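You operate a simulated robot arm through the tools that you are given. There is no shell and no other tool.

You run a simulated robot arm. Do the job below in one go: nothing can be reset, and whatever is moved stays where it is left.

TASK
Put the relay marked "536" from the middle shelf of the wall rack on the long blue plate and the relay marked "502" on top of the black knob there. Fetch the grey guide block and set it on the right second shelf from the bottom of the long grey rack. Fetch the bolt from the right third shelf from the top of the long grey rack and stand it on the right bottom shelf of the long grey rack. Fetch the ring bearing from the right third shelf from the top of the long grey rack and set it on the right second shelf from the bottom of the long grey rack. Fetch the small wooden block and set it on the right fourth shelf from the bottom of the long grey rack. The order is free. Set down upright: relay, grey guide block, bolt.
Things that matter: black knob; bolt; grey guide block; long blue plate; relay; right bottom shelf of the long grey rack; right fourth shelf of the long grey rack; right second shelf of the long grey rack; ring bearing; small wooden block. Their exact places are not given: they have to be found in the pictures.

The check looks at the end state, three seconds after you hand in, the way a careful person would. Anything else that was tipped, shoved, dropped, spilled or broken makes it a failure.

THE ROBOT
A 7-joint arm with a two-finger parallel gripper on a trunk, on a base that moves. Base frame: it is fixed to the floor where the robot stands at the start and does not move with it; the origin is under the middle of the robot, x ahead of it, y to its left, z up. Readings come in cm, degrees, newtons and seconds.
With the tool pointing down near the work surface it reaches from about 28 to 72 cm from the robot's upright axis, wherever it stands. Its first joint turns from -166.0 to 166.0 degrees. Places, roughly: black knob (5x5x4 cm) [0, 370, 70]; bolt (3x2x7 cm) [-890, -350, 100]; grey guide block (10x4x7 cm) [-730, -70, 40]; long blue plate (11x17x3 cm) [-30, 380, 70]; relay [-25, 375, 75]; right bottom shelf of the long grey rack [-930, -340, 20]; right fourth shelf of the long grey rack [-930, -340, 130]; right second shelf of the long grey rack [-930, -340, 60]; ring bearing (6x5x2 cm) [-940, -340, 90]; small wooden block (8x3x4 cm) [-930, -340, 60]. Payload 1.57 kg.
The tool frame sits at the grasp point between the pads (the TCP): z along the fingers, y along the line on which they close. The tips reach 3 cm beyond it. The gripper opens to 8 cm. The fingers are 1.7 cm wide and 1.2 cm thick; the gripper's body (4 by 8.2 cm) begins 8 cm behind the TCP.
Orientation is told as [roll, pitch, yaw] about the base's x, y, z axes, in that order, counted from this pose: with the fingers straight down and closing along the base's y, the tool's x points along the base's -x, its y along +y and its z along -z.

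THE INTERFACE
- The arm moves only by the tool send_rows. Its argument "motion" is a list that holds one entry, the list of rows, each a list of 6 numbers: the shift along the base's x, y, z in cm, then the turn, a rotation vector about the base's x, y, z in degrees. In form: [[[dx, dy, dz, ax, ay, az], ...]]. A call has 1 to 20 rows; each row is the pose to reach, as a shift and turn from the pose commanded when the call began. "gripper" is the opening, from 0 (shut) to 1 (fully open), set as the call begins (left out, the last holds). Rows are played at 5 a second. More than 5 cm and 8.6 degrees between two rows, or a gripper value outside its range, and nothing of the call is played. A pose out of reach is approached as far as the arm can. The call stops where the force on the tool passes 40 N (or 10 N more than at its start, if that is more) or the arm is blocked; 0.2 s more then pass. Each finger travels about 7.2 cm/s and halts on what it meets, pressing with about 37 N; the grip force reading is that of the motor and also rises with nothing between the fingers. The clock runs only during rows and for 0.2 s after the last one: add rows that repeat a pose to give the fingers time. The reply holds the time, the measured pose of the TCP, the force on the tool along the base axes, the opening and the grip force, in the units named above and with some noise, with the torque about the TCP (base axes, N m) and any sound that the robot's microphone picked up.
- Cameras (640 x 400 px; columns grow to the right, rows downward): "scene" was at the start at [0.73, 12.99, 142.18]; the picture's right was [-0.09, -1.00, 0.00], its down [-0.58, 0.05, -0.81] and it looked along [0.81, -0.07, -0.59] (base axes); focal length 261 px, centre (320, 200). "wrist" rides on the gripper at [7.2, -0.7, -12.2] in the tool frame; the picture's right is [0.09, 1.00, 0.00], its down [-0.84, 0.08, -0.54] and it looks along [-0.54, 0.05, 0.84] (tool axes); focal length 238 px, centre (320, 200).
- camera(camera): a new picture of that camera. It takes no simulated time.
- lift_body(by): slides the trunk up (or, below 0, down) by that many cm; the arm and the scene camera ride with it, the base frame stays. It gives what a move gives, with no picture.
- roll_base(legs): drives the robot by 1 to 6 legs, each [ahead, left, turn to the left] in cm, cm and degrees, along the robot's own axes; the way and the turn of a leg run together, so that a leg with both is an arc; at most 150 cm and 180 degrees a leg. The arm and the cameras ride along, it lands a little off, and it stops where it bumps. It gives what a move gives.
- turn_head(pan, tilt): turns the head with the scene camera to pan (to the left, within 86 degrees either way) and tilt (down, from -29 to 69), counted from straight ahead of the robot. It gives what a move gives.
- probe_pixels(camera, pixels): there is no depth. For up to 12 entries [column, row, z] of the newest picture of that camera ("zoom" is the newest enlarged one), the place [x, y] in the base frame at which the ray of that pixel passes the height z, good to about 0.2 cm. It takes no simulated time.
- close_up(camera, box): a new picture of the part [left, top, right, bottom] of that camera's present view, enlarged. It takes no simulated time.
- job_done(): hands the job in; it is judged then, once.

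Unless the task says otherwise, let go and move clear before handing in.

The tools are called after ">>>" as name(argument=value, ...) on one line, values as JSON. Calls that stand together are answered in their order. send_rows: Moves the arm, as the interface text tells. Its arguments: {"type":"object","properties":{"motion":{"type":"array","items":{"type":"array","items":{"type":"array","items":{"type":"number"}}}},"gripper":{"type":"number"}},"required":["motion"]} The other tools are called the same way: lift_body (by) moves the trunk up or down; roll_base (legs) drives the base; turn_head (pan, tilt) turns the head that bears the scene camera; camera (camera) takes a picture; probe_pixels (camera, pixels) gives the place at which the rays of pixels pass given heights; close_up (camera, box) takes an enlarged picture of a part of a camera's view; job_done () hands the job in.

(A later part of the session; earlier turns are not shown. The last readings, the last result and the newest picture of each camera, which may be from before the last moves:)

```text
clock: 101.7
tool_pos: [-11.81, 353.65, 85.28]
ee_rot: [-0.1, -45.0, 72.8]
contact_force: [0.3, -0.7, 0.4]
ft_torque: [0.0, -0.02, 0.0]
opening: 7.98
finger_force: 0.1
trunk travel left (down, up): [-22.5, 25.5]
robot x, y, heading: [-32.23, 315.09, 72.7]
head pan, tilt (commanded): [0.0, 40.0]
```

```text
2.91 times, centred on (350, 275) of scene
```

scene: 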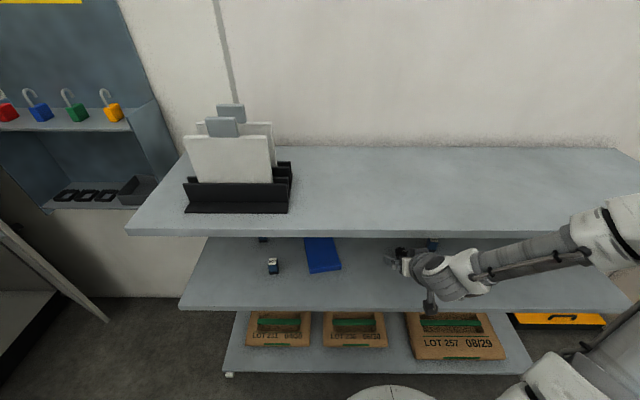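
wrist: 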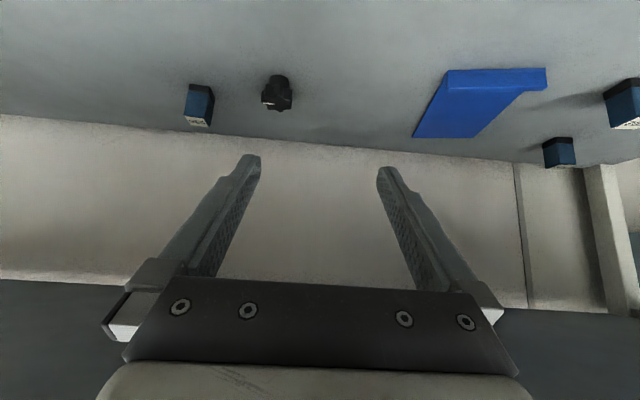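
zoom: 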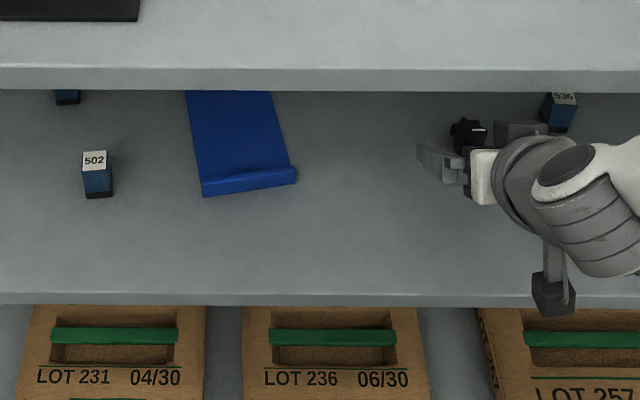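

The plate is thin with a raised lip along its front edge. I probe the corners of relay 536 (base and top) and the plate to get sizes and yaw.

>>> probe_pixels(camera="wrist", pixels=[[189.5, 84.5, 65.5], [210.5, 87, 65.5], [214.7, 103, 65.5], [184.2, 116.2, 71.5], [204.5, 118.2, 71.5], [210, 127, 71.5], [190.5, 125, 71.5], [184.2, 116.2, 70.5], [204.5, 118.2, 70.5], [210, 127, 70.5], [447, 71, 65.5], [545.5, 67.5, 65.5]])

>>> probe_pixels(camera="wrist", pixels=[[277, 76, 65.5], [268, 84, 65.5], [288, 84, 65.5], [264, 103, 69.5], [285, 111, 69.5], [291, 95, 69.5], [412, 138, 66], [474, 138, 66], [447, 90, 68.5], [547, 86, 68.5], [277, 99, 69.5]])

```text
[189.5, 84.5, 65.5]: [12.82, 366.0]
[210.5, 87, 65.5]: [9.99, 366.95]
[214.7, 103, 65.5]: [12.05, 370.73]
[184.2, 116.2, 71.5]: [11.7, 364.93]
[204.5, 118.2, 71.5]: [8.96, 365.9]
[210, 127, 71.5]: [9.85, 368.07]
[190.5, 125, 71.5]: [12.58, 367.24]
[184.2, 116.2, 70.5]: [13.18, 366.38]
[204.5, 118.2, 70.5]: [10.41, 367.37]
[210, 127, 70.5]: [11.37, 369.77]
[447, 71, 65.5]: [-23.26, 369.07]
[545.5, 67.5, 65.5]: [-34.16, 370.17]
```

```text
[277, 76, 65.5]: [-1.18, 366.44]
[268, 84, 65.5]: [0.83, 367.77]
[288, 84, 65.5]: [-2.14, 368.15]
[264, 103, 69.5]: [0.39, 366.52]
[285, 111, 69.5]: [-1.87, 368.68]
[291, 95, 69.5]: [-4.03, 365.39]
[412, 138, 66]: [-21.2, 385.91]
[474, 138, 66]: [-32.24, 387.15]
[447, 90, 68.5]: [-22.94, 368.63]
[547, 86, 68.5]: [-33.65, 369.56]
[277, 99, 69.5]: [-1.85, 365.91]
```

Relay 536 comes out about 3 × 2.5 × 5.3 cm, centred near (11.85,367.7) and squared to the rack; the knob centre is near (-1,367.7). I check the top shelf's height with the new scene picture.

>>> probe_pixels(camera="scene", pixels=[[126, 229, 95], [126, 229, 92], [126, 229, 98], [126, 236, 90], [181, 304, 65.5], [181, 304, 68], [630, 305, 65.5]])

```text
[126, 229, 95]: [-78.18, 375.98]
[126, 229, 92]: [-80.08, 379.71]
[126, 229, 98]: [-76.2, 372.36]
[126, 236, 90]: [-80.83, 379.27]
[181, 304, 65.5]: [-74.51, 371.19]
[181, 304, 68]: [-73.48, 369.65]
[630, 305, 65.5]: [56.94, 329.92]
```

The top shelf's top is near z=95.3 (front edge at the rack-normal coordinate 335.7), leaving a gap of about 27 cm. I move the tilted gripper to a pre-grasp point in front of and above relay 536.

>>> send_rows(motion=[[[3.6, 1.2, -1.6, 0, 0, 0], [7.2, 2.4, -3.2, 0, 0, 0], [10.8, 3.6, -4.8, 0, 0, 0], [14.4, 4.9, -6.4, 0, 0, 0], [18, 6.1, -8, 0, 0, 0], [21.5, 7.3, -9.5, 0, 0, 0], [21.5, 7.3, -9.5, 0, 0, 0]]], gripper=1)

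>>> camera(camera="wrist")

>>> camera(camera="scene")

```text
clock: 103.3
tool_pos: [8.5, 359.8, 75.61]
ee_rot: [0.6, -44.4, 72.3]
contact_force: [0.4, 0.0, 1.3]
ft_torque: [0.02, 0.02, -0.01]
opening: 7.99
finger_force: 0.0
trunk travel left (down, up): [-22.5, 25.5]
robot x, y, heading: [-33.22, 314.96, 72.6]
head pan, tilt (commanded): [0.0, 40.0]
```

```text
taken
```

wrist: 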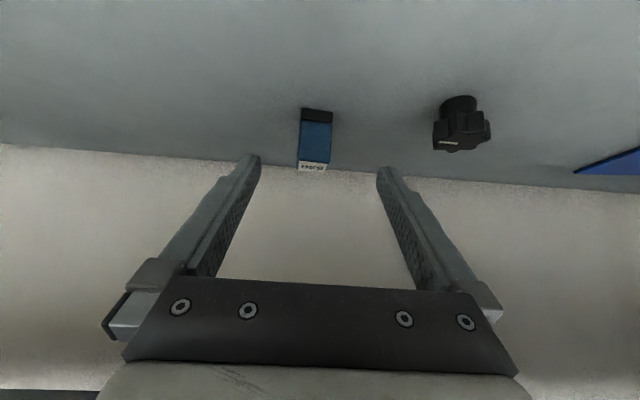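

```text
taken
```

scene: 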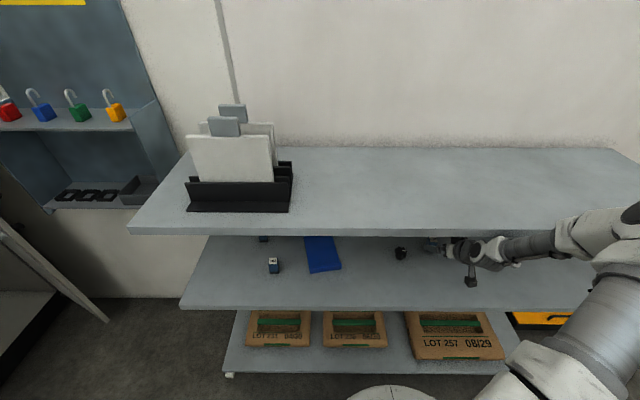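

The relay sits at (315,140) in the wrist view, just between the fingers. I enlarge and probe it again for a precise place.

>>> close_up(camera="wrist", box=[270, 90, 370, 190])

>>> send_rows(motion=[[[0, 0, 0, 0, 0, 0]]])

```text
4.00 times, centred on (320, 140) of wrist
```

zoom: 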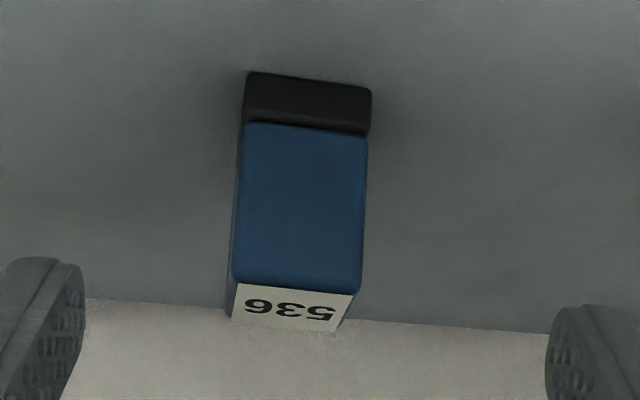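

```text
clock: 103.7
tool_pos: [8.51, 359.81, 75.51]
ee_rot: [0.7, -44.3, 72.3]
contact_force: [0.4, 0.4, 0.7]
ft_torque: [-0.02, 0.0, 0.01]
opening: 8.01
finger_force: 0.0
trunk travel left (down, up): [-22.5, 25.5]
robot x, y, heading: [-32.59, 315.06, 72.7]
head pan, tilt (commanded): [0.0, 40.0]
```

>>> camera(camera="wrist")

>>> probe_pixels(camera="wrist", pixels=[[301.75, 108, 65.5], [332.75, 112.5, 65.5], [298.25, 160.5, 70.75], [329.5, 163.5, 70.75], [299, 169.5, 70.75], [325, 172.75, 70.75], [298.25, 160.5, 70.3], [329.5, 163.5, 70.3], [301.75, 108, 65], [301.75, 108, 66], [458, 97, 65.5]])

```text
taken
```

wrist: 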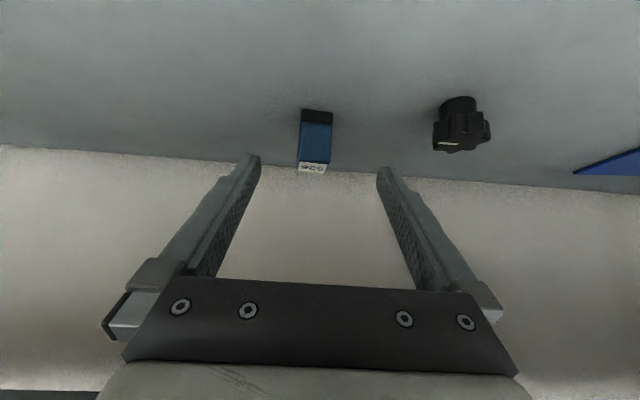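

```text
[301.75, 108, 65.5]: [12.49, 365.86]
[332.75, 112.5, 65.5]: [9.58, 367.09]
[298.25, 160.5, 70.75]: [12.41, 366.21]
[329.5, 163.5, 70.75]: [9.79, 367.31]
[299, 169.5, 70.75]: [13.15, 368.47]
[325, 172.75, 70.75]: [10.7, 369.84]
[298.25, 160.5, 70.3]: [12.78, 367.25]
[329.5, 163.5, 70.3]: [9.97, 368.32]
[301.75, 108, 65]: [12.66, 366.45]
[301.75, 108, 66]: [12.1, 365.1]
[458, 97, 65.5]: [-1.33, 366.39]
```

Relay 536's centre is near (11.6,367.65), its base at z≈65.5. I lower the open fingers around it along the tool axis.

>>> send_rows(motion=[[[1.2, 3, -2, 0, 0, 0], [2.4, 6, -4.2, 0, 0, 0], [3.1, 7.85, -6.3, 0, 0, 0], [3.1, 7.85, -6.3, 0, 0, 0], [3.1, 7.85, -6.3, 0, 0, 0]]], gripper=1)

>>> camera(camera="wrist")

```text
clock: 105.1
tool_pos: [13.68, 363.65, 68.79]
ee_rot: [0.1, -43.9, 70.2]
contact_force: [-56.4, -51.5, 122.4]
ft_torque: [-0.5, -1.05, -0.42]
opening: 7.96
finger_force: 0.1
trunk travel left (down, up): [-22.5, 25.5]
robot x, y, heading: [-33.64, 313.69, 72.1]
head pan, tilt (commanded): [0.0, 40.0]
stopped in row 5: the arm was blocked; the commanded pose is now the measured one
```

```text
taken
```

wrist: 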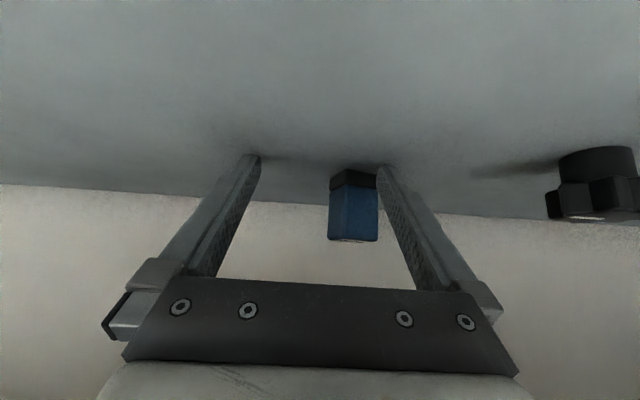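

Something blocked the arm with strong upward and sideways force (122 N up) before reaching the spot. I look at the scene before moving anything.

>>> camera(camera="scene")

>>> close_up(camera="scene", box=[380, 180, 640, 340])

>>> close_up(camera="wrist", box=[200, 100, 440, 260])

```text
taken
```

scene: 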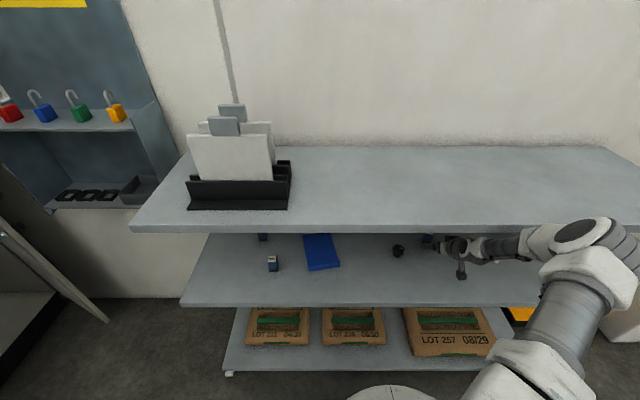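

```text
2.46 times, centred on (510, 260) of scene
```

zoom: 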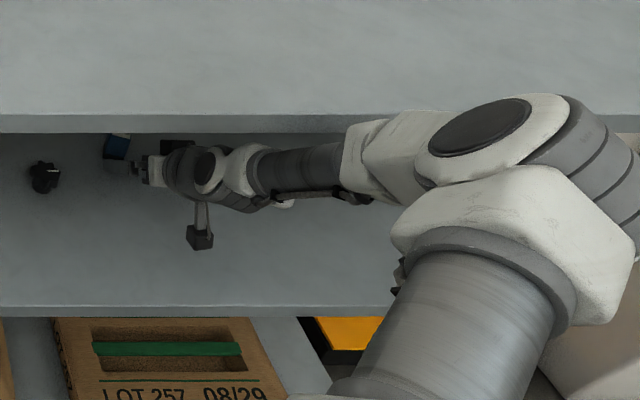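

```text
2.50 times, centred on (320, 180) of wrist
```

zoom: 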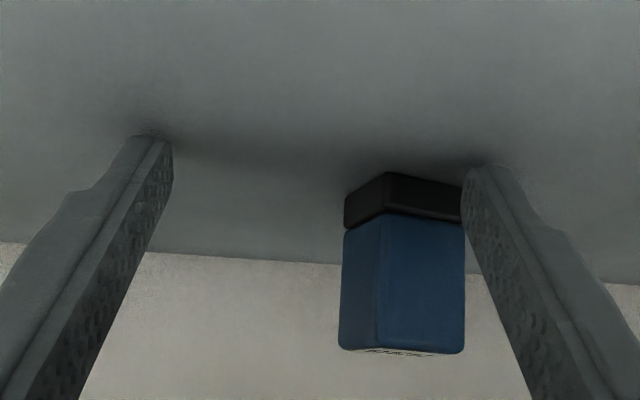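

The white forearm link (zoom (400,140)) is pressing against the top shelf's front edge. I back straight out along the approach to free it.

>>> send_rows(motion=[[[-0.6, -2, 0.5, 0, 0, 0], [-1.5, -4.8, 1.5, 0, 0, 0], [-2.4, -7.6, 4, 0, 0, 0], [-3.6, -11.4, 6, 0, 0, 0], [-3.6, -11.4, 6, 0, 0, 0]]], gripper=1)

>>> camera(camera="wrist")

>>> camera(camera="scene")

```text
clock: 106.3
tool_pos: [10.06, 353.11, 74.0]
ee_rot: [0.1, -43.0, 70.7]
contact_force: [0.4, -0.4, 0.5]
ft_torque: [-0.02, 0.03, -0.04]
opening: 8.03
finger_force: 0.0
trunk travel left (down, up): [-22.5, 25.5]
robot x, y, heading: [-33.38, 313.97, 72.5]
head pan, tilt (commanded): [0.0, 40.0]
```

```text
taken
```

wrist: 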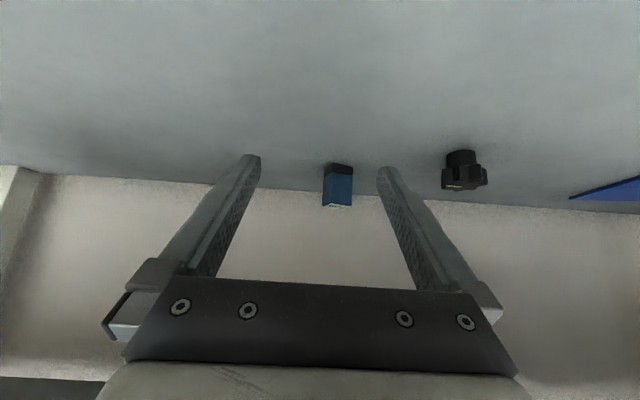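

```text
taken
```

scene: 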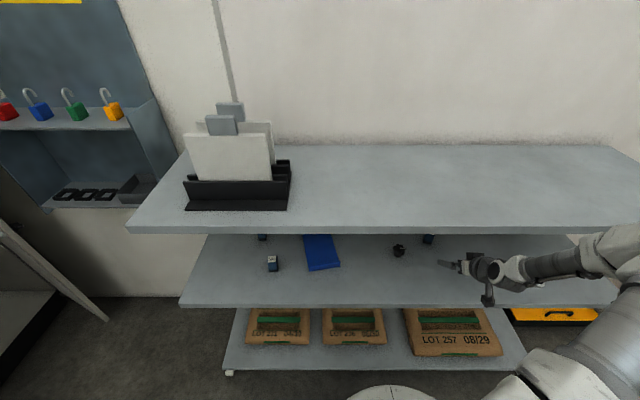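

Free again with zero force, and relay 536 still stands at (338,185). I back the base off, lower the trunk so that the forearm comes in flatter, then raise the TCP again.

>>> roll_base(legs=[[-32, 0, 0]])

>>> lift_body(by=-20)

>>> send_rows(motion=[[[-1, 0, 4, 0, 0, 0], [-2, 0, 8, 0, 0, 0], [-3, 0, 12, 0, 0, 0], [-4, 0, 16, 0, 0, 0], [-5, 0, 20, 0, 0, 0], [-5, 0, 22, 0, 0, 0]]])

>>> camera(camera="scene")

>>> camera(camera="wrist")

```text
clock: 109.0
tool_pos: [0.41, 322.95, 73.99]
ee_rot: [0.1, -43.2, 70.4]
contact_force: [-0.5, 0.3, -0.1]
ft_torque: [0.01, -0.01, 0.02]
opening: 8.02
finger_force: 0.2
trunk travel left (down, up): [-22.5, 25.5]
robot x, y, heading: [-42.76, 283.99, 72.4]
head pan, tilt (commanded): [0.0, 40.0]
```

```text
clock: 111.1
tool_pos: [0.45, 323.0, 54.03]
ee_rot: [0.2, -43.1, 70.6]
contact_force: [0.7, 0.3, -0.5]
ft_torque: [0.0, -0.03, 0.01]
opening: 7.99
finger_force: 0.0
trunk travel left (down, up): [-2.5, 45.5]
robot x, y, heading: [-42.54, 283.89, 72.4]
head pan, tilt (commanded): [0.0, 40.0]
```

```text
clock: 112.5
tool_pos: [-4.49, 323.23, 75.99]
ee_rot: [0.0, -43.0, 70.6]
contact_force: [0.1, 0.4, -0.2]
ft_torque: [0.05, 0.02, 0.02]
opening: 8.02
finger_force: 0.1
trunk travel left (down, up): [-2.5, 45.5]
robot x, y, heading: [-42.26, 284.07, 72.3]
head pan, tilt (commanded): [0.0, 40.0]
```

```text
taken
```

scene: 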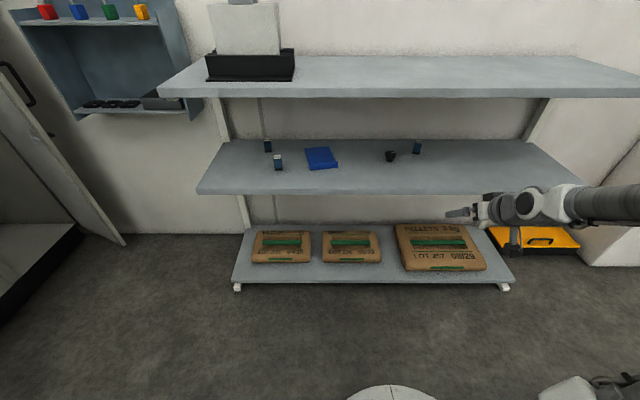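

```text
taken
```

wrist: 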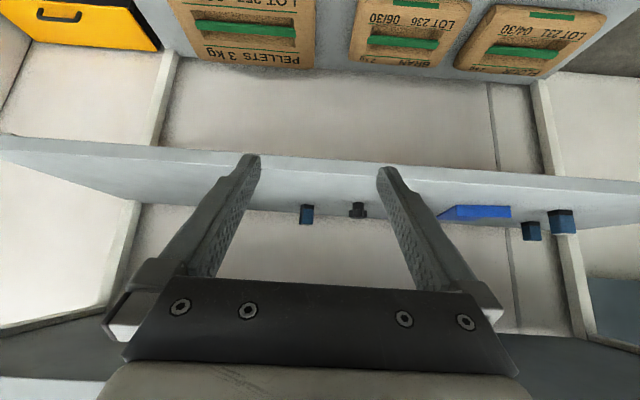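

The forearm now runs nearly level to the right. I look right to see where the elbow is.

>>> turn_head(pan=-45, tilt=40)

>>> camera(camera="scene")

```text
clock: 113.7
tool_pos: [-4.39, 323.13, 76.05]
ee_rot: [0.1, -43.1, 70.5]
contact_force: [0.5, -0.3, -0.7]
ft_torque: [0.0, 0.01, -0.01]
opening: 8.02
finger_force: 0.0
trunk travel left (down, up): [-2.5, 45.5]
robot x, y, heading: [-42.98, 283.62, 72.3]
head pan, tilt (commanded): [-45.0, 40.0]
```

```text
taken
```

scene: 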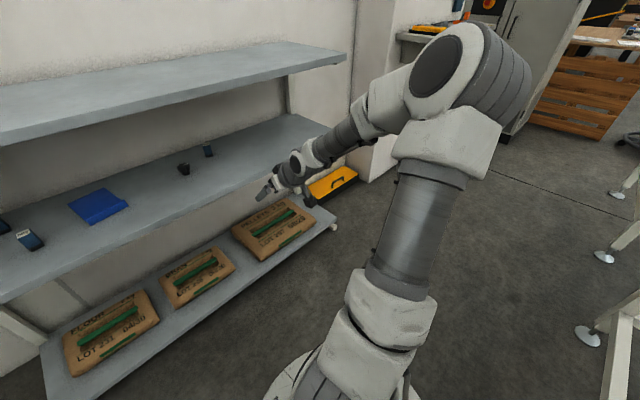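

The elbow stands high to the right (zoom-free view at (460,80)) with the forearm sloping down-left. I'll put the base further right so the relay lies to its left and the forearm comes in from the front: base 45 cm right, TCP 45 cm left.

>>> roll_base(legs=[[0, -45, 0]])

>>> send_rows(motion=[[[-4.3, 1.34, 0, 0, 0, 0.2], [-8.6, 2.7, 0, 0, 0, 0.4], [-12.9, 4, 0, 0, 0, 0.6], [-17.2, 5.4, 0, 0, 0, 0.8], [-21.5, 6.7, 0, 0, 0, 1], [-25.8, 8, 0, 0, 0, 1.2], [-30.1, 9.4, 0, 0, 0, 1.4], [-34.4, 10.7, 0, 0, 0, 1.6], [-38.7, 12.1, 0, 0, 0, 1.8], [-43, 13.4, 0, 0, 0, 2], [-43, 13.4, 0, 0, 0, 2]]])

>>> turn_head(pan=-20, tilt=35)

>>> camera(camera="scene")

>>> camera(camera="wrist")

```text
clock: 117.6
tool_pos: [38.43, 309.5, 75.91]
ee_rot: [0.1, -43.0, 70.6]
contact_force: [0.1, 0.6, 0.3]
ft_torque: [-0.01, 0.01, 0.0]
opening: 8.02
finger_force: 0.1
trunk travel left (down, up): [-2.5, 45.5]
robot x, y, heading: [-0.05, 270.38, 72.6]
head pan, tilt (commanded): [-45.0, 40.0]
```

```text
clock: 120.0
tool_pos: [-4.4, 323.09, 76.0]
ee_rot: [0.0, -43.2, 72.6]
contact_force: [-0.5, 0.4, -0.1]
ft_torque: [0.0, -0.03, -0.02]
opening: 7.99
finger_force: 0.1
trunk travel left (down, up): [-2.5, 45.5]
robot x, y, heading: [0.06, 269.91, 72.2]
head pan, tilt (commanded): [-45.0, 40.0]
```

```text
clock: 120.8
tool_pos: [-4.38, 323.04, 76.04]
ee_rot: [0.0, -43.0, 72.5]
contact_force: [-0.4, 0.4, -0.6]
ft_torque: [-0.02, -0.01, 0.02]
opening: 7.98
finger_force: 0.0
trunk travel left (down, up): [-2.5, 45.5]
robot x, y, heading: [0.44, 270.14, 72.4]
head pan, tilt (commanded): [-20.0, 35.0]
```

```text
taken
```

scene: 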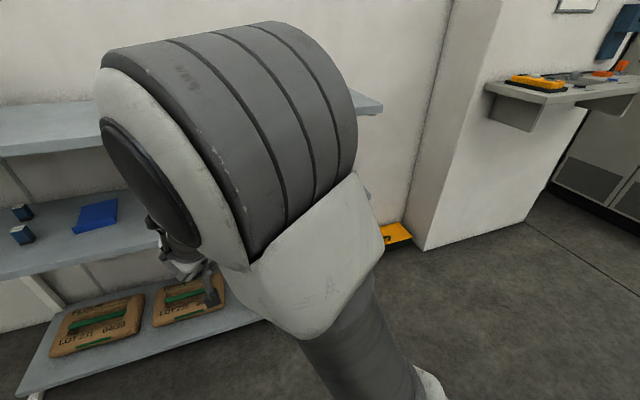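

```text
taken
```

wrist: 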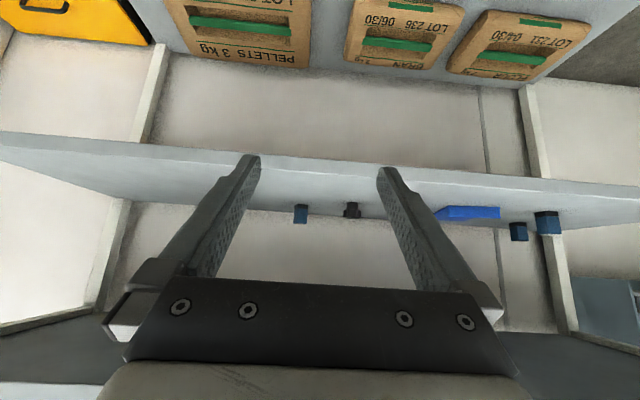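

The elbow is now high right in front of the head; the arm is too folded at this distance. I'll stand farther from the shelf so that the arm is nearly stretched (relay about 80 cm ahead), with a flatter tool tilt.

>>> roll_base(legs=[[14, 10, 0]])

>>> lift_body(by=-2.5)

```text
clock: 122.4
tool_pos: [-9.63, 339.03, 76.02]
ee_rot: [0.2, -43.2, 72.9]
contact_force: [-0.1, -0.2, -0.2]
ft_torque: [-0.02, 0.01, 0.0]
opening: 8.0
finger_force: 0.1
trunk travel left (down, up): [-2.5, 45.5]
robot x, y, heading: [-4.67, 286.36, 72.7]
head pan, tilt (commanded): [-20.0, 35.0]
```

```text
clock: 123.1
tool_pos: [-9.78, 338.94, 73.51]
ee_rot: [0.0, -43.1, 73.0]
contact_force: [0.2, 0.0, 0.9]
ft_torque: [0.04, 0.01, 0.02]
opening: 8.01
finger_force: 0.1
trunk travel left (down, up): [0.0, 48.0]
robot x, y, heading: [-4.81, 286.16, 72.8]
head pan, tilt (commanded): [-20.0, 35.0]
```

The robot stands at about 83 cm from the relay in the rack's normal direction. I extend the gripper toward it with a flatter tilt (about 52°), staying short of the items.

>>> send_rows(motion=[[[2.9, 2.6, 0.6, 1.4, -0.45, 0], [5.8, 5.2, 1.2, 2.9, -0.9, 0], [8.7, 7.8, 1.8, 4.3, -1.35, 0], [11.6, 10.3, 2.3, 5.7, -1.8, 0], [14.5, 12.9, 2.5, 7.2, -2.25, 0], [17.4, 15.5, 2.5, 8.6, -2.7, 0], [17.4, 15.5, 2.5, 8.6, -2.7, 0]]], gripper=1)

>>> camera(camera="wrist")

>>> camera(camera="scene")

```text
clock: 124.7
tool_pos: [7.6, 354.04, 75.84]
ee_rot: [0.0, -52.1, 72.9]
contact_force: [0.5, -0.4, 0.2]
ft_torque: [-0.02, 0.02, -0.02]
opening: 8.01
finger_force: 0.2
trunk travel left (down, up): [0.0, 48.0]
robot x, y, heading: [-4.85, 285.92, 72.6]
head pan, tilt (commanded): [-20.0, 35.0]
```

```text
taken
```

wrist: 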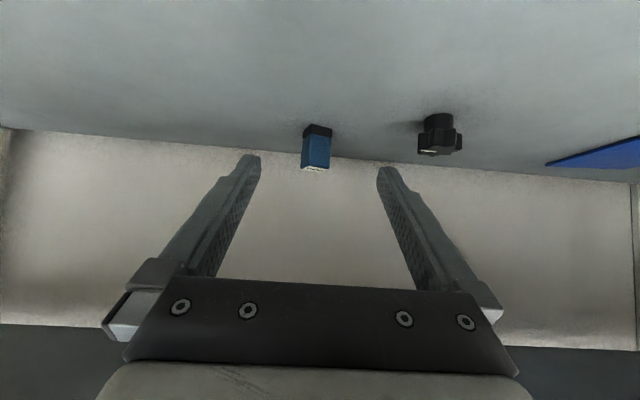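

```text
taken
```

scene: 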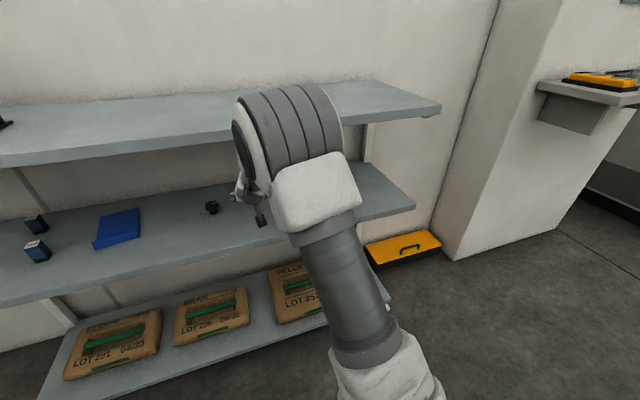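

The elbow is lower now and the way looks clear. Relay 536 is at (316,148); I enlarge it to re-measure since the bump may have shifted it.

>>> close_up(camera="wrist", box=[270, 90, 370, 190])

>>> probe_pixels(camera="zoom", pixels=[[320, 200, 65.5], [320, 200, 70.75]])

```text
4.00 times, centred on (320, 140) of wrist
```

zoom: 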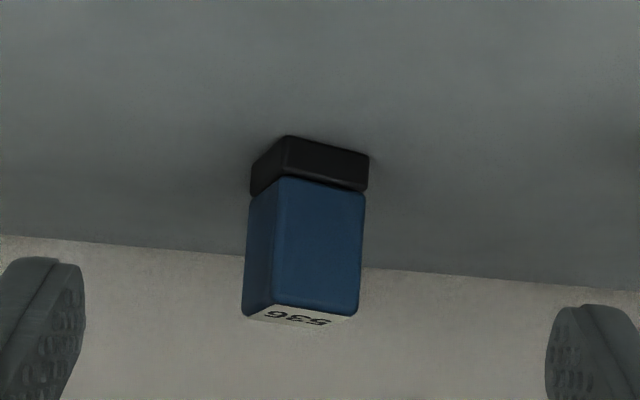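

```text
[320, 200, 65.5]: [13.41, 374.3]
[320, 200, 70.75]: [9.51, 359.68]
```

The relay is turned a little now. I probe its base corners.

>>> probe_pixels(camera="zoom", pixels=[[286, 137, 65.5], [370, 157, 65.5], [251, 168, 65.5], [286, 137, 66], [370, 157, 66], [251, 168, 66], [272, 304, 70.75], [357, 316, 70.75], [244, 317, 70.75], [272, 304, 71.2], [357, 316, 71.2]])

```text
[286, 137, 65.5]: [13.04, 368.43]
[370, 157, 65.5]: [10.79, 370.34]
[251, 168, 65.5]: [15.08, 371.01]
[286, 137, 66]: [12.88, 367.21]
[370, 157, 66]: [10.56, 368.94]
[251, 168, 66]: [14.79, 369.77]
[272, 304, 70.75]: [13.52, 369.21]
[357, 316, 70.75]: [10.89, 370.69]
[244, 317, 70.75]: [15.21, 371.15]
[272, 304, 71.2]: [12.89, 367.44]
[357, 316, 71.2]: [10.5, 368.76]
```

The bump turned relay 536 about 20° clockwise; its centre is near (12.9,370.3). I turn the tool yaw by -20° to match its faces, narrow the opening a bit, and go lower in front of it.

>>> send_rows(motion=[[[-0.8, 1.2, -1.2, 0, 0, -5], [-1.6, 2.5, -2.4, 0, 0, -10], [-2.4, 3.7, -3.6, 0, 0, -15], [-3.2, 5, -4.6, 0, 0, -20], [-3.2, 5, -4.6, 0, 0, -20]]], gripper=0.8)

>>> camera(camera="wrist")

>>> camera(camera="scene")

>>> close_up(camera="wrist", box=[240, 110, 400, 210])

```text
clock: 125.9
tool_pos: [4.31, 359.25, 71.5]
ee_rot: [0.0, -52.1, 52.9]
contact_force: [-0.6, 0.2, 0.0]
ft_torque: [0.04, 0.0, 0.01]
opening: 6.42
finger_force: 0.0
trunk travel left (down, up): [0.0, 48.0]
robot x, y, heading: [-5.0, 286.36, 72.6]
head pan, tilt (commanded): [-20.0, 35.0]
```

```text
taken
```

wrist: 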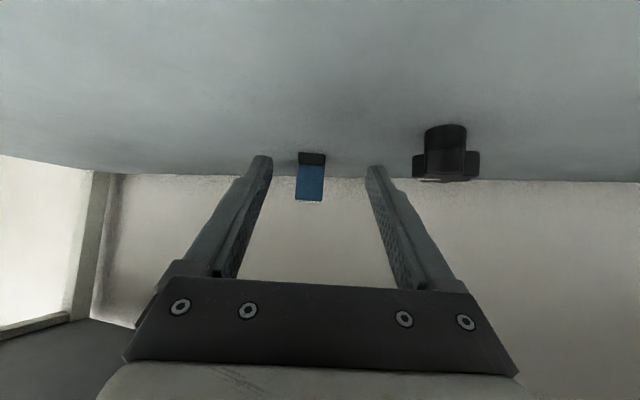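

```text
taken
```

scene: 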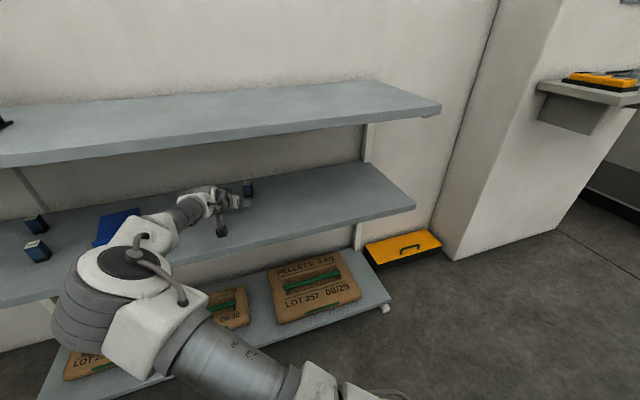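

```text
4.00 times, centred on (320, 160) of wrist
```

zoom: 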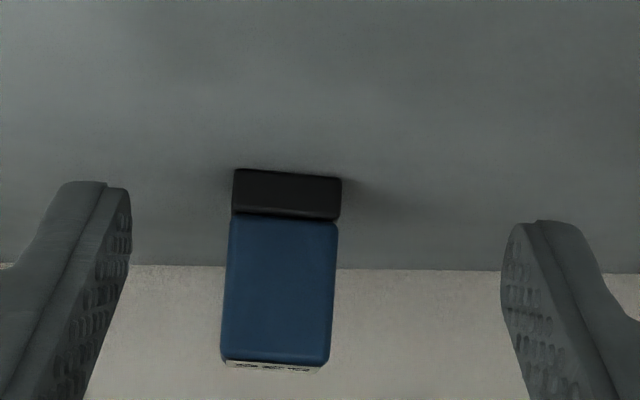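

The tool now faces the relay squarely (relay at zoom (283,265), about 1 cm right of the finger midline), and the elbow has swung low to the left, clear of the top shelf. I probe the relay's base front edge for the distance.

>>> probe_pixels(camera="zoom", pixels=[[235, 170, 65.5], [342, 178, 65.5], [235, 170, 66], [342, 178, 66], [221, 358, 70.75], [331, 364, 70.75], [221, 358, 71.25], [331, 364, 71.25], [226, 365, 71.25], [323, 372, 71.25]])

>>> turn_head(pan=10, tilt=40)

>>> camera(camera="scene")

```text
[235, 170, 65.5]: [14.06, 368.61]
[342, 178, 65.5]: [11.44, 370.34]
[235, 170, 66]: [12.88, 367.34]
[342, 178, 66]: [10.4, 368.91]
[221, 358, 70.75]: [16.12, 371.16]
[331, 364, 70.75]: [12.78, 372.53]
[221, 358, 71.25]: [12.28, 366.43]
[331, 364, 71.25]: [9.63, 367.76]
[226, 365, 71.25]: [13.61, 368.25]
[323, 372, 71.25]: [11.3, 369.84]
```

```text
clock: 126.9
tool_pos: [4.32, 359.28, 71.5]
ee_rot: [0.0, -52.1, 53.0]
contact_force: [-0.2, -0.2, -0.2]
ft_torque: [-0.01, 0.01, 0.01]
opening: 6.41
finger_force: 0.1
trunk travel left (down, up): [0.0, 48.0]
robot x, y, heading: [-4.62, 286.22, 72.9]
head pan, tilt (commanded): [10.0, 40.0]
```

```text
taken
```

scene: 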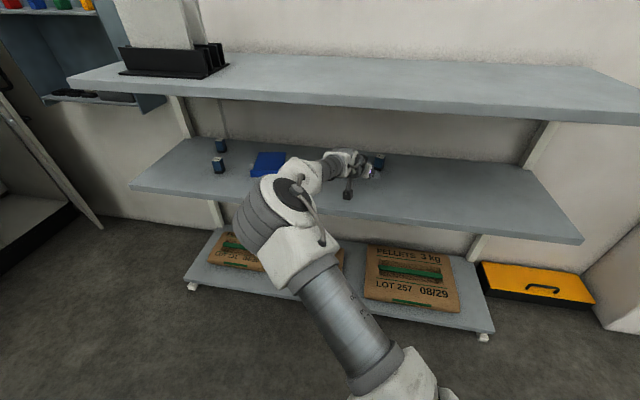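

Two wrist views agree on a shelf height of z≈66.0 and a relay centre near (12.5,369.1). I advance along the tool axis in small rows so the fingers straddle it, ending with tips about 0.6 cm above the shelf.

>>> send_rows(motion=[[[2, 2.4, -0.6, 0, 0, 0], [4.1, 4.9, -1.2, 0, 0, 0], [6.2, 7.3, -1.8, 0, 0, 0], [8.2, 9.8, -2.4, 0, 0, 0], [8.2, 9.8, -2.4, 0, 0, 0]]], gripper=0.8)

>>> camera(camera="wrist")

>>> camera(camera="scene")

```text
clock: 128.1
tool_pos: [12.46, 368.89, 69.02]
ee_rot: [0.0, -52.0, 52.9]
contact_force: [-0.2, 0.1, 0.7]
ft_torque: [0.0, 0.01, -0.03]
opening: 6.4
finger_force: 0.1
trunk travel left (down, up): [0.0, 48.0]
robot x, y, heading: [-4.83, 286.35, 72.9]
head pan, tilt (commanded): [10.0, 40.0]
```

```text
taken
```

wrist: 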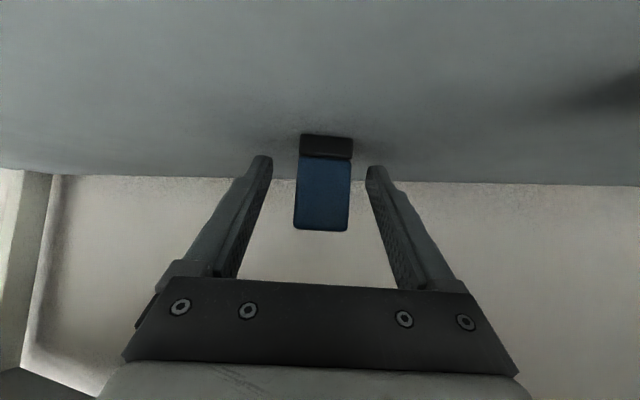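

```text
taken
```

scene: 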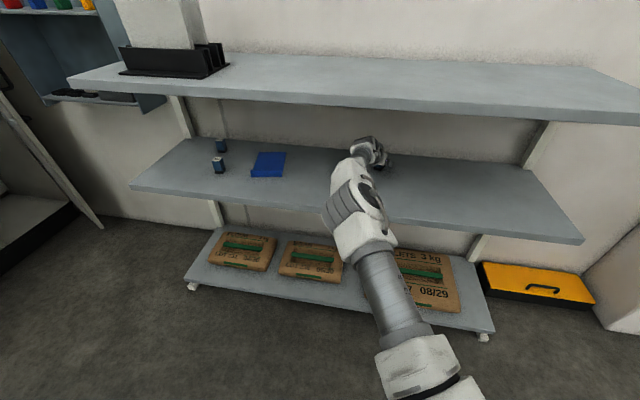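

The fingers straddle the relay at (323,182) with no contact force. I close the gripper on it.

>>> send_rows(motion=[[[0, 0, 0, 0, 0, 0], [0, 0, 0, 0, 0, 0], [0, 0, 0, 0, 0, 0], [0, 0, 0, 0, 0, 0], [0, 0, 0, 0, 0, 0]]], gripper=0)

>>> camera(camera="wrist")

```text
clock: 129.3
tool_pos: [12.5, 369.02, 68.99]
ee_rot: [0.0, -52.0, 52.9]
contact_force: [0.8, -0.2, -0.5]
ft_torque: [0.03, 0.0, 0.0]
opening: 2.94
finger_force: 37.2
trunk travel left (down, up): [0.0, 48.0]
robot x, y, heading: [-4.47, 286.16, 73.1]
head pan, tilt (commanded): [10.0, 40.0]
```

```text
taken
```

wrist: 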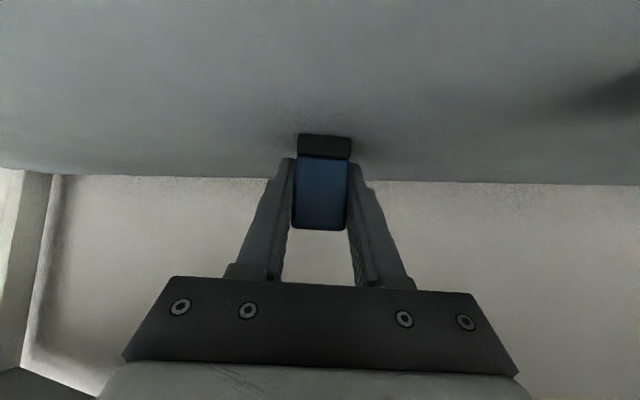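

Gripped: opening 2.94 cm at 37 N. I lift 2 cm and draw the relay straight back out of the shelf before raising it further.

>>> send_rows(motion=[[[0, 0, 1, 0, 0, 0], [0, 0, 2, 0, 0, 0], [-1.3, -4.3, 2, 0, 0, 0], [-2.6, -8.6, 2.2, 0, 0, 0], [-3.9, -12.9, 2.5, 0, 0, 0], [-5.2, -17.2, 3, 0, 0, 0], [-6.6, -21.5, 4, 0, 0, 0], [-8, -25.8, 5, 0, 0, 0], [-8, -25.8, 5, 0, 0, 0]]], gripper=0)

>>> camera(camera="wrist")

>>> camera(camera="scene")

```text
clock: 131.3
tool_pos: [4.87, 343.51, 73.99]
ee_rot: [0.2, -52.1, 52.9]
contact_force: [0.0, 0.8, -1.4]
ft_torque: [0.02, 0.0, -0.04]
opening: 2.94
finger_force: 36.3
trunk travel left (down, up): [0.0, 48.0]
robot x, y, heading: [-4.86, 286.33, 72.9]
head pan, tilt (commanded): [10.0, 40.0]
```

```text
taken
```

wrist: 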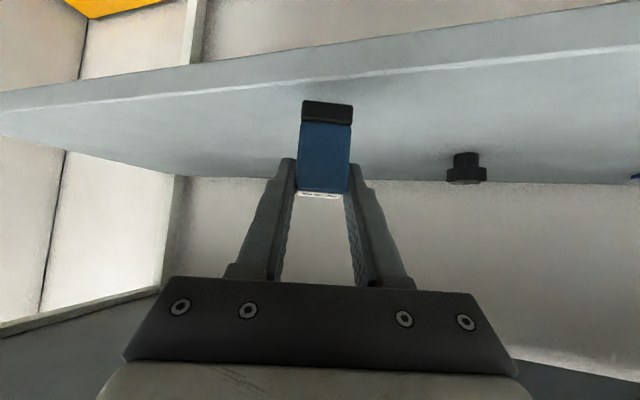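

```text
taken
```

scene: 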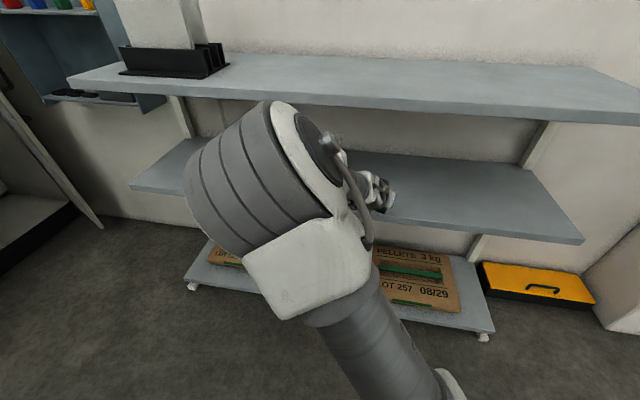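

The relay now sits further out in the fingers (rows 100-195 instead of 134-232), so it slipped or pivoted in the grip. I look closely before going on.

>>> close_up(camera="wrist", box=[240, 80, 400, 240])

>>> close_up(camera="scene", box=[320, 140, 440, 230])

```text
2.50 times, centred on (320, 160) of wrist
```

zoom: 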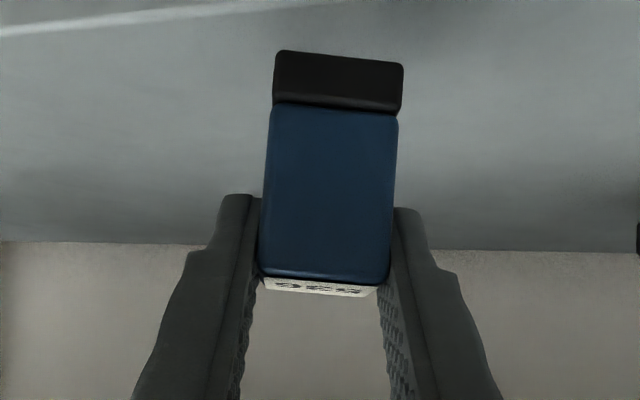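

```text
4.44 times, centred on (380, 185) of scene
```

zoom: 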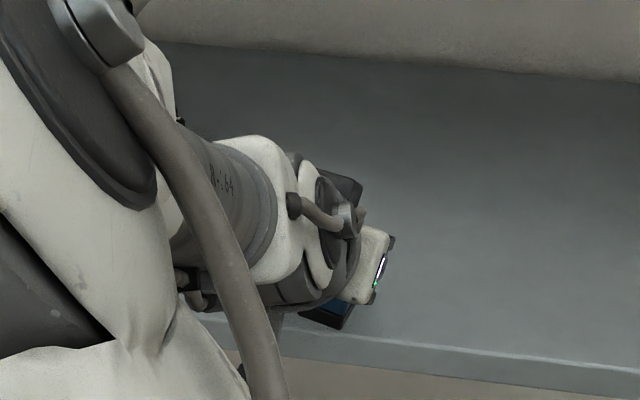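

The relay is about 2.4 cm lower in the fingers than when gripped. I wait one short row and look again, to see whether it keeps slipping.

>>> send_rows(motion=[[[0, 0, 0, 0, 0, 0], [0, 0, 0, 0, 0, 0]]], gripper=0)

>>> close_up(camera="wrist", box=[240, 80, 400, 240])

```text
clock: 131.9
tool_pos: [4.83, 343.56, 74.1]
ee_rot: [0.1, -52.1, 52.9]
contact_force: [0.5, 0.5, -0.6]
ft_torque: [-0.01, -0.01, 0.01]
opening: 2.94
finger_force: 37.1
trunk travel left (down, up): [0.0, 48.0]
robot x, y, heading: [-4.63, 286.12, 72.6]
head pan, tilt (commanded): [10.0, 40.0]
```

```text
2.50 times, centred on (320, 160) of wrist
```

zoom: 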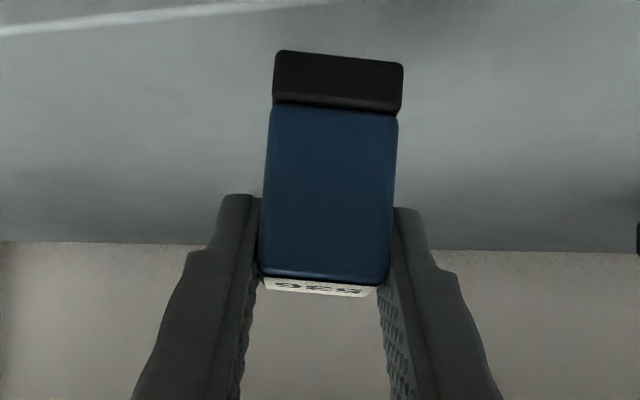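

It is stable and upright; the relay's bottom is now about 4.8 cm below the TCP. I roll the base 40 cm left, to stand before the blue plate.

>>> roll_base(legs=[[0, 40.5, 0]])

>>> camera(camera="wrist")

>>> camera(camera="scene")

```text
clock: 135.4
tool_pos: [-33.91, 355.65, 74.02]
ee_rot: [0.0, -52.1, 52.9]
contact_force: [0.7, 0.3, -0.9]
ft_torque: [-0.06, 0.0, 0.02]
opening: 2.94
finger_force: 37.2
trunk travel left (down, up): [0.0, 48.0]
robot x, y, heading: [-43.32, 298.15, 72.5]
head pan, tilt (commanded): [10.0, 40.0]
```

```text
taken
```

wrist: 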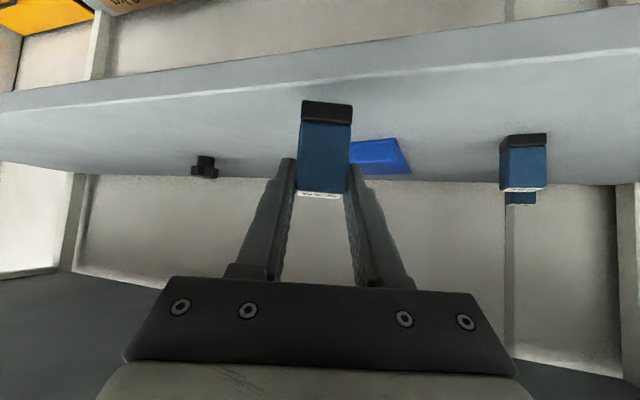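

```text
taken
```

scene: 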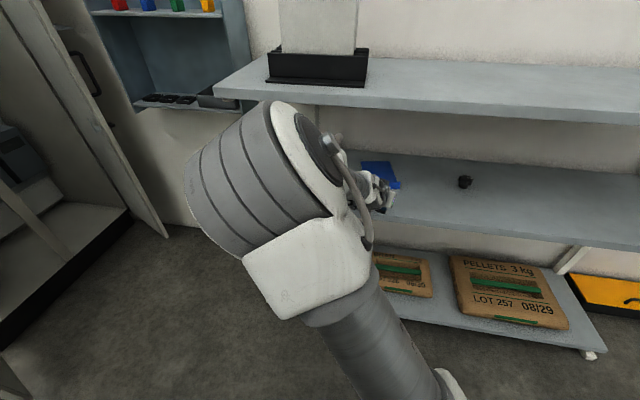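

I enlarge both views of the plate to find its flat part's height and outline.

>>> close_up(camera="scene", box=[340, 140, 500, 240])

>>> close_up(camera="wrist", box=[290, 100, 450, 200])

```text
4.00 times, centred on (420, 190) of scene
```

zoom: 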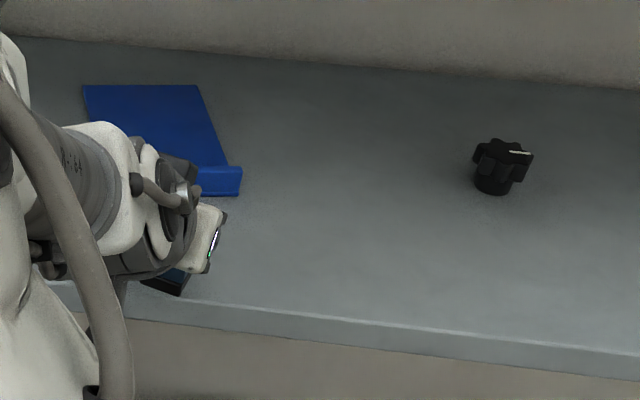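

```text
4.00 times, centred on (370, 150) of wrist
```

zoom: 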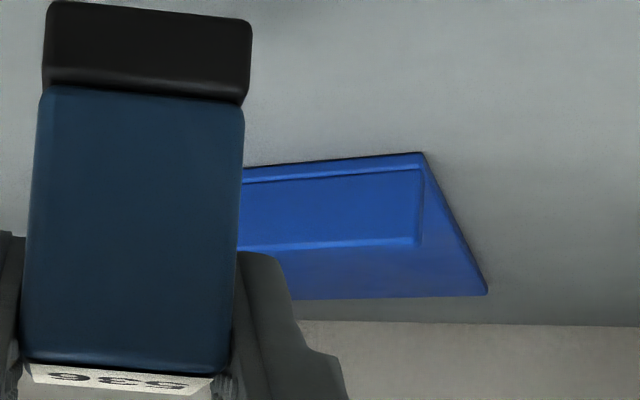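

The plate is thin (top near z≈66.4) with a lip about 3 cm high at its front; I will come in from the right side of it, below lip height trouble, and set the relay mid-plate. I probe the plate's left corners in the zoom.

>>> probe_pixels(camera="zoom", pixels=[[425, 153, 66], [487, 291, 66.4], [420, 167, 66.4], [415, 243, 69], [415, 243, 68.6], [300, 298, 66.4]])

>>> probe_pixels(camera="scene", pixels=[[361, 161, 66.4], [389, 161, 66.4], [400, 189, 66], [400, 182, 69], [463, 188, 66], [466, 178, 70]])

```text
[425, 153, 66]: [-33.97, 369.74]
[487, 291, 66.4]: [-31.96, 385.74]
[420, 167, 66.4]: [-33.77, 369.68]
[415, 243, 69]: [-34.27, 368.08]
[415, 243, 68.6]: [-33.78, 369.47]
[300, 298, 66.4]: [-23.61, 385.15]
```

```text
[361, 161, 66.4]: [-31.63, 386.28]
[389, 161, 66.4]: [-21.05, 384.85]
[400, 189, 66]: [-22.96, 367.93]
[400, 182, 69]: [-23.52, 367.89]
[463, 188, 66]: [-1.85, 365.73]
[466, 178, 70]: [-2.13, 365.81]
```

All views agree: plate corners (-34,369.7), (-32,386), (-21,384.9), (-23,367.9), lip top ≈68.8. I go right of the plate and in, at TCP z=72 (relay bottom ≈67.2).

>>> send_rows(motion=[[[4.1, -1.3, -0.7, 0, 0, 0], [8.3, -2.6, -1.4, 0, 0, 0], [12.4, -3.9, -2, 0, 0, 0], [13.8, 0.6, -2, 0, 0, 0], [15.2, 5.1, -2, 0, 0, 0], [16.6, 9.6, -2, 0, 0, 0], [18, 14.1, -2, 0, 0, 0], [19.4, 18.5, -2, 0, 0, 0], [19.4, 18.5, -2, 0, 0, 0]]], gripper=0)

>>> camera(camera="wrist")

>>> camera(camera="scene")

```text
clock: 137.4
tool_pos: [-14.53, 374.14, 71.75]
ee_rot: [0.0, -52.1, 52.9]
contact_force: [-0.9, 0.0, -0.6]
ft_torque: [-0.04, -0.02, -0.01]
opening: 2.93
finger_force: 36.9
trunk travel left (down, up): [0.0, 48.0]
robot x, y, heading: [-43.48, 298.47, 72.6]
head pan, tilt (commanded): [10.0, 40.0]
```

```text
taken
```

wrist: 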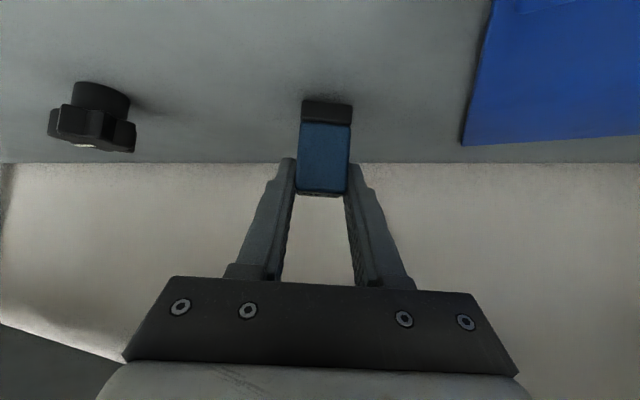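

```text
taken
```

scene: 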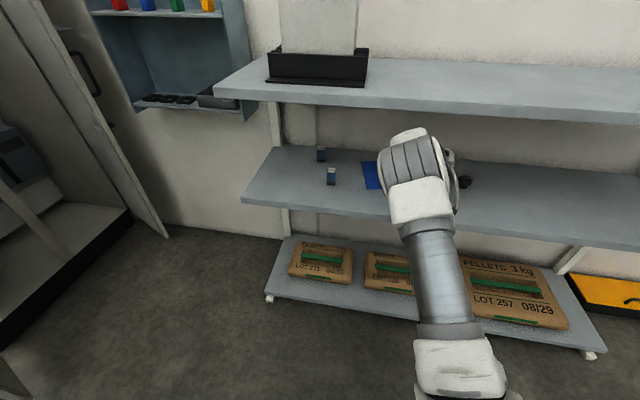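

All clear, no contact. I slide left over the plate at slightly greater height.

>>> send_rows(motion=[[[0, 0, 0.5, 0, 0, 0], [-4.3, 1.35, 0.5, 0, 0, 0], [-8.5, 2.7, 0.5, 0, 0, 0], [-12.8, 4.05, 0.5, 0, 0, 0], [-12.8, 4.05, 0.5, 0, 0, 0]]], gripper=0)

>>> camera(camera="wrist")

>>> camera(camera="scene")

```text
clock: 138.6
tool_pos: [-27.34, 378.26, 72.26]
ee_rot: [0.0, -52.1, 52.9]
contact_force: [0.3, 0.0, -1.0]
ft_torque: [0.0, 0.02, 0.01]
opening: 2.92
finger_force: 36.7
trunk travel left (down, up): [0.0, 48.0]
robot x, y, heading: [-43.34, 298.32, 72.8]
head pan, tilt (commanded): [10.0, 40.0]
```

```text
taken
```

wrist: 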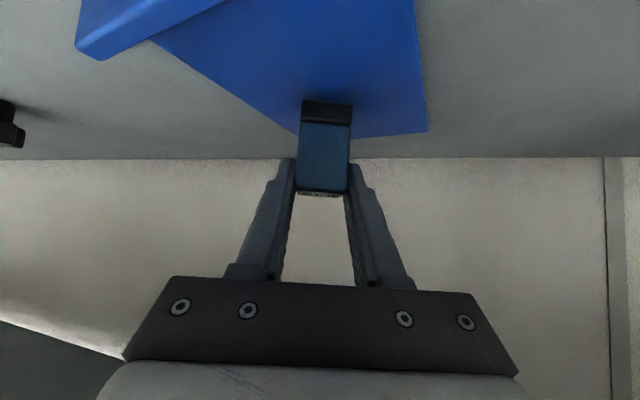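

```text
taken
```

scene: 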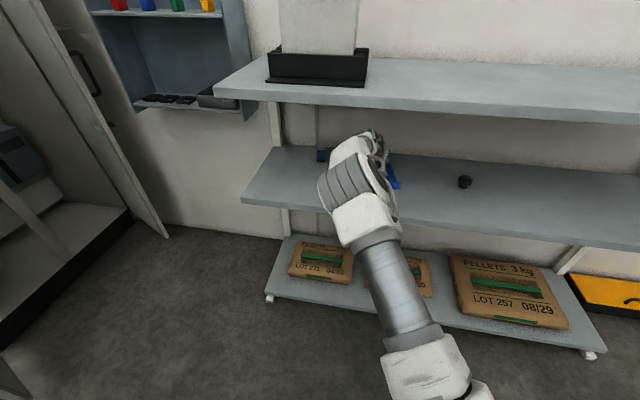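

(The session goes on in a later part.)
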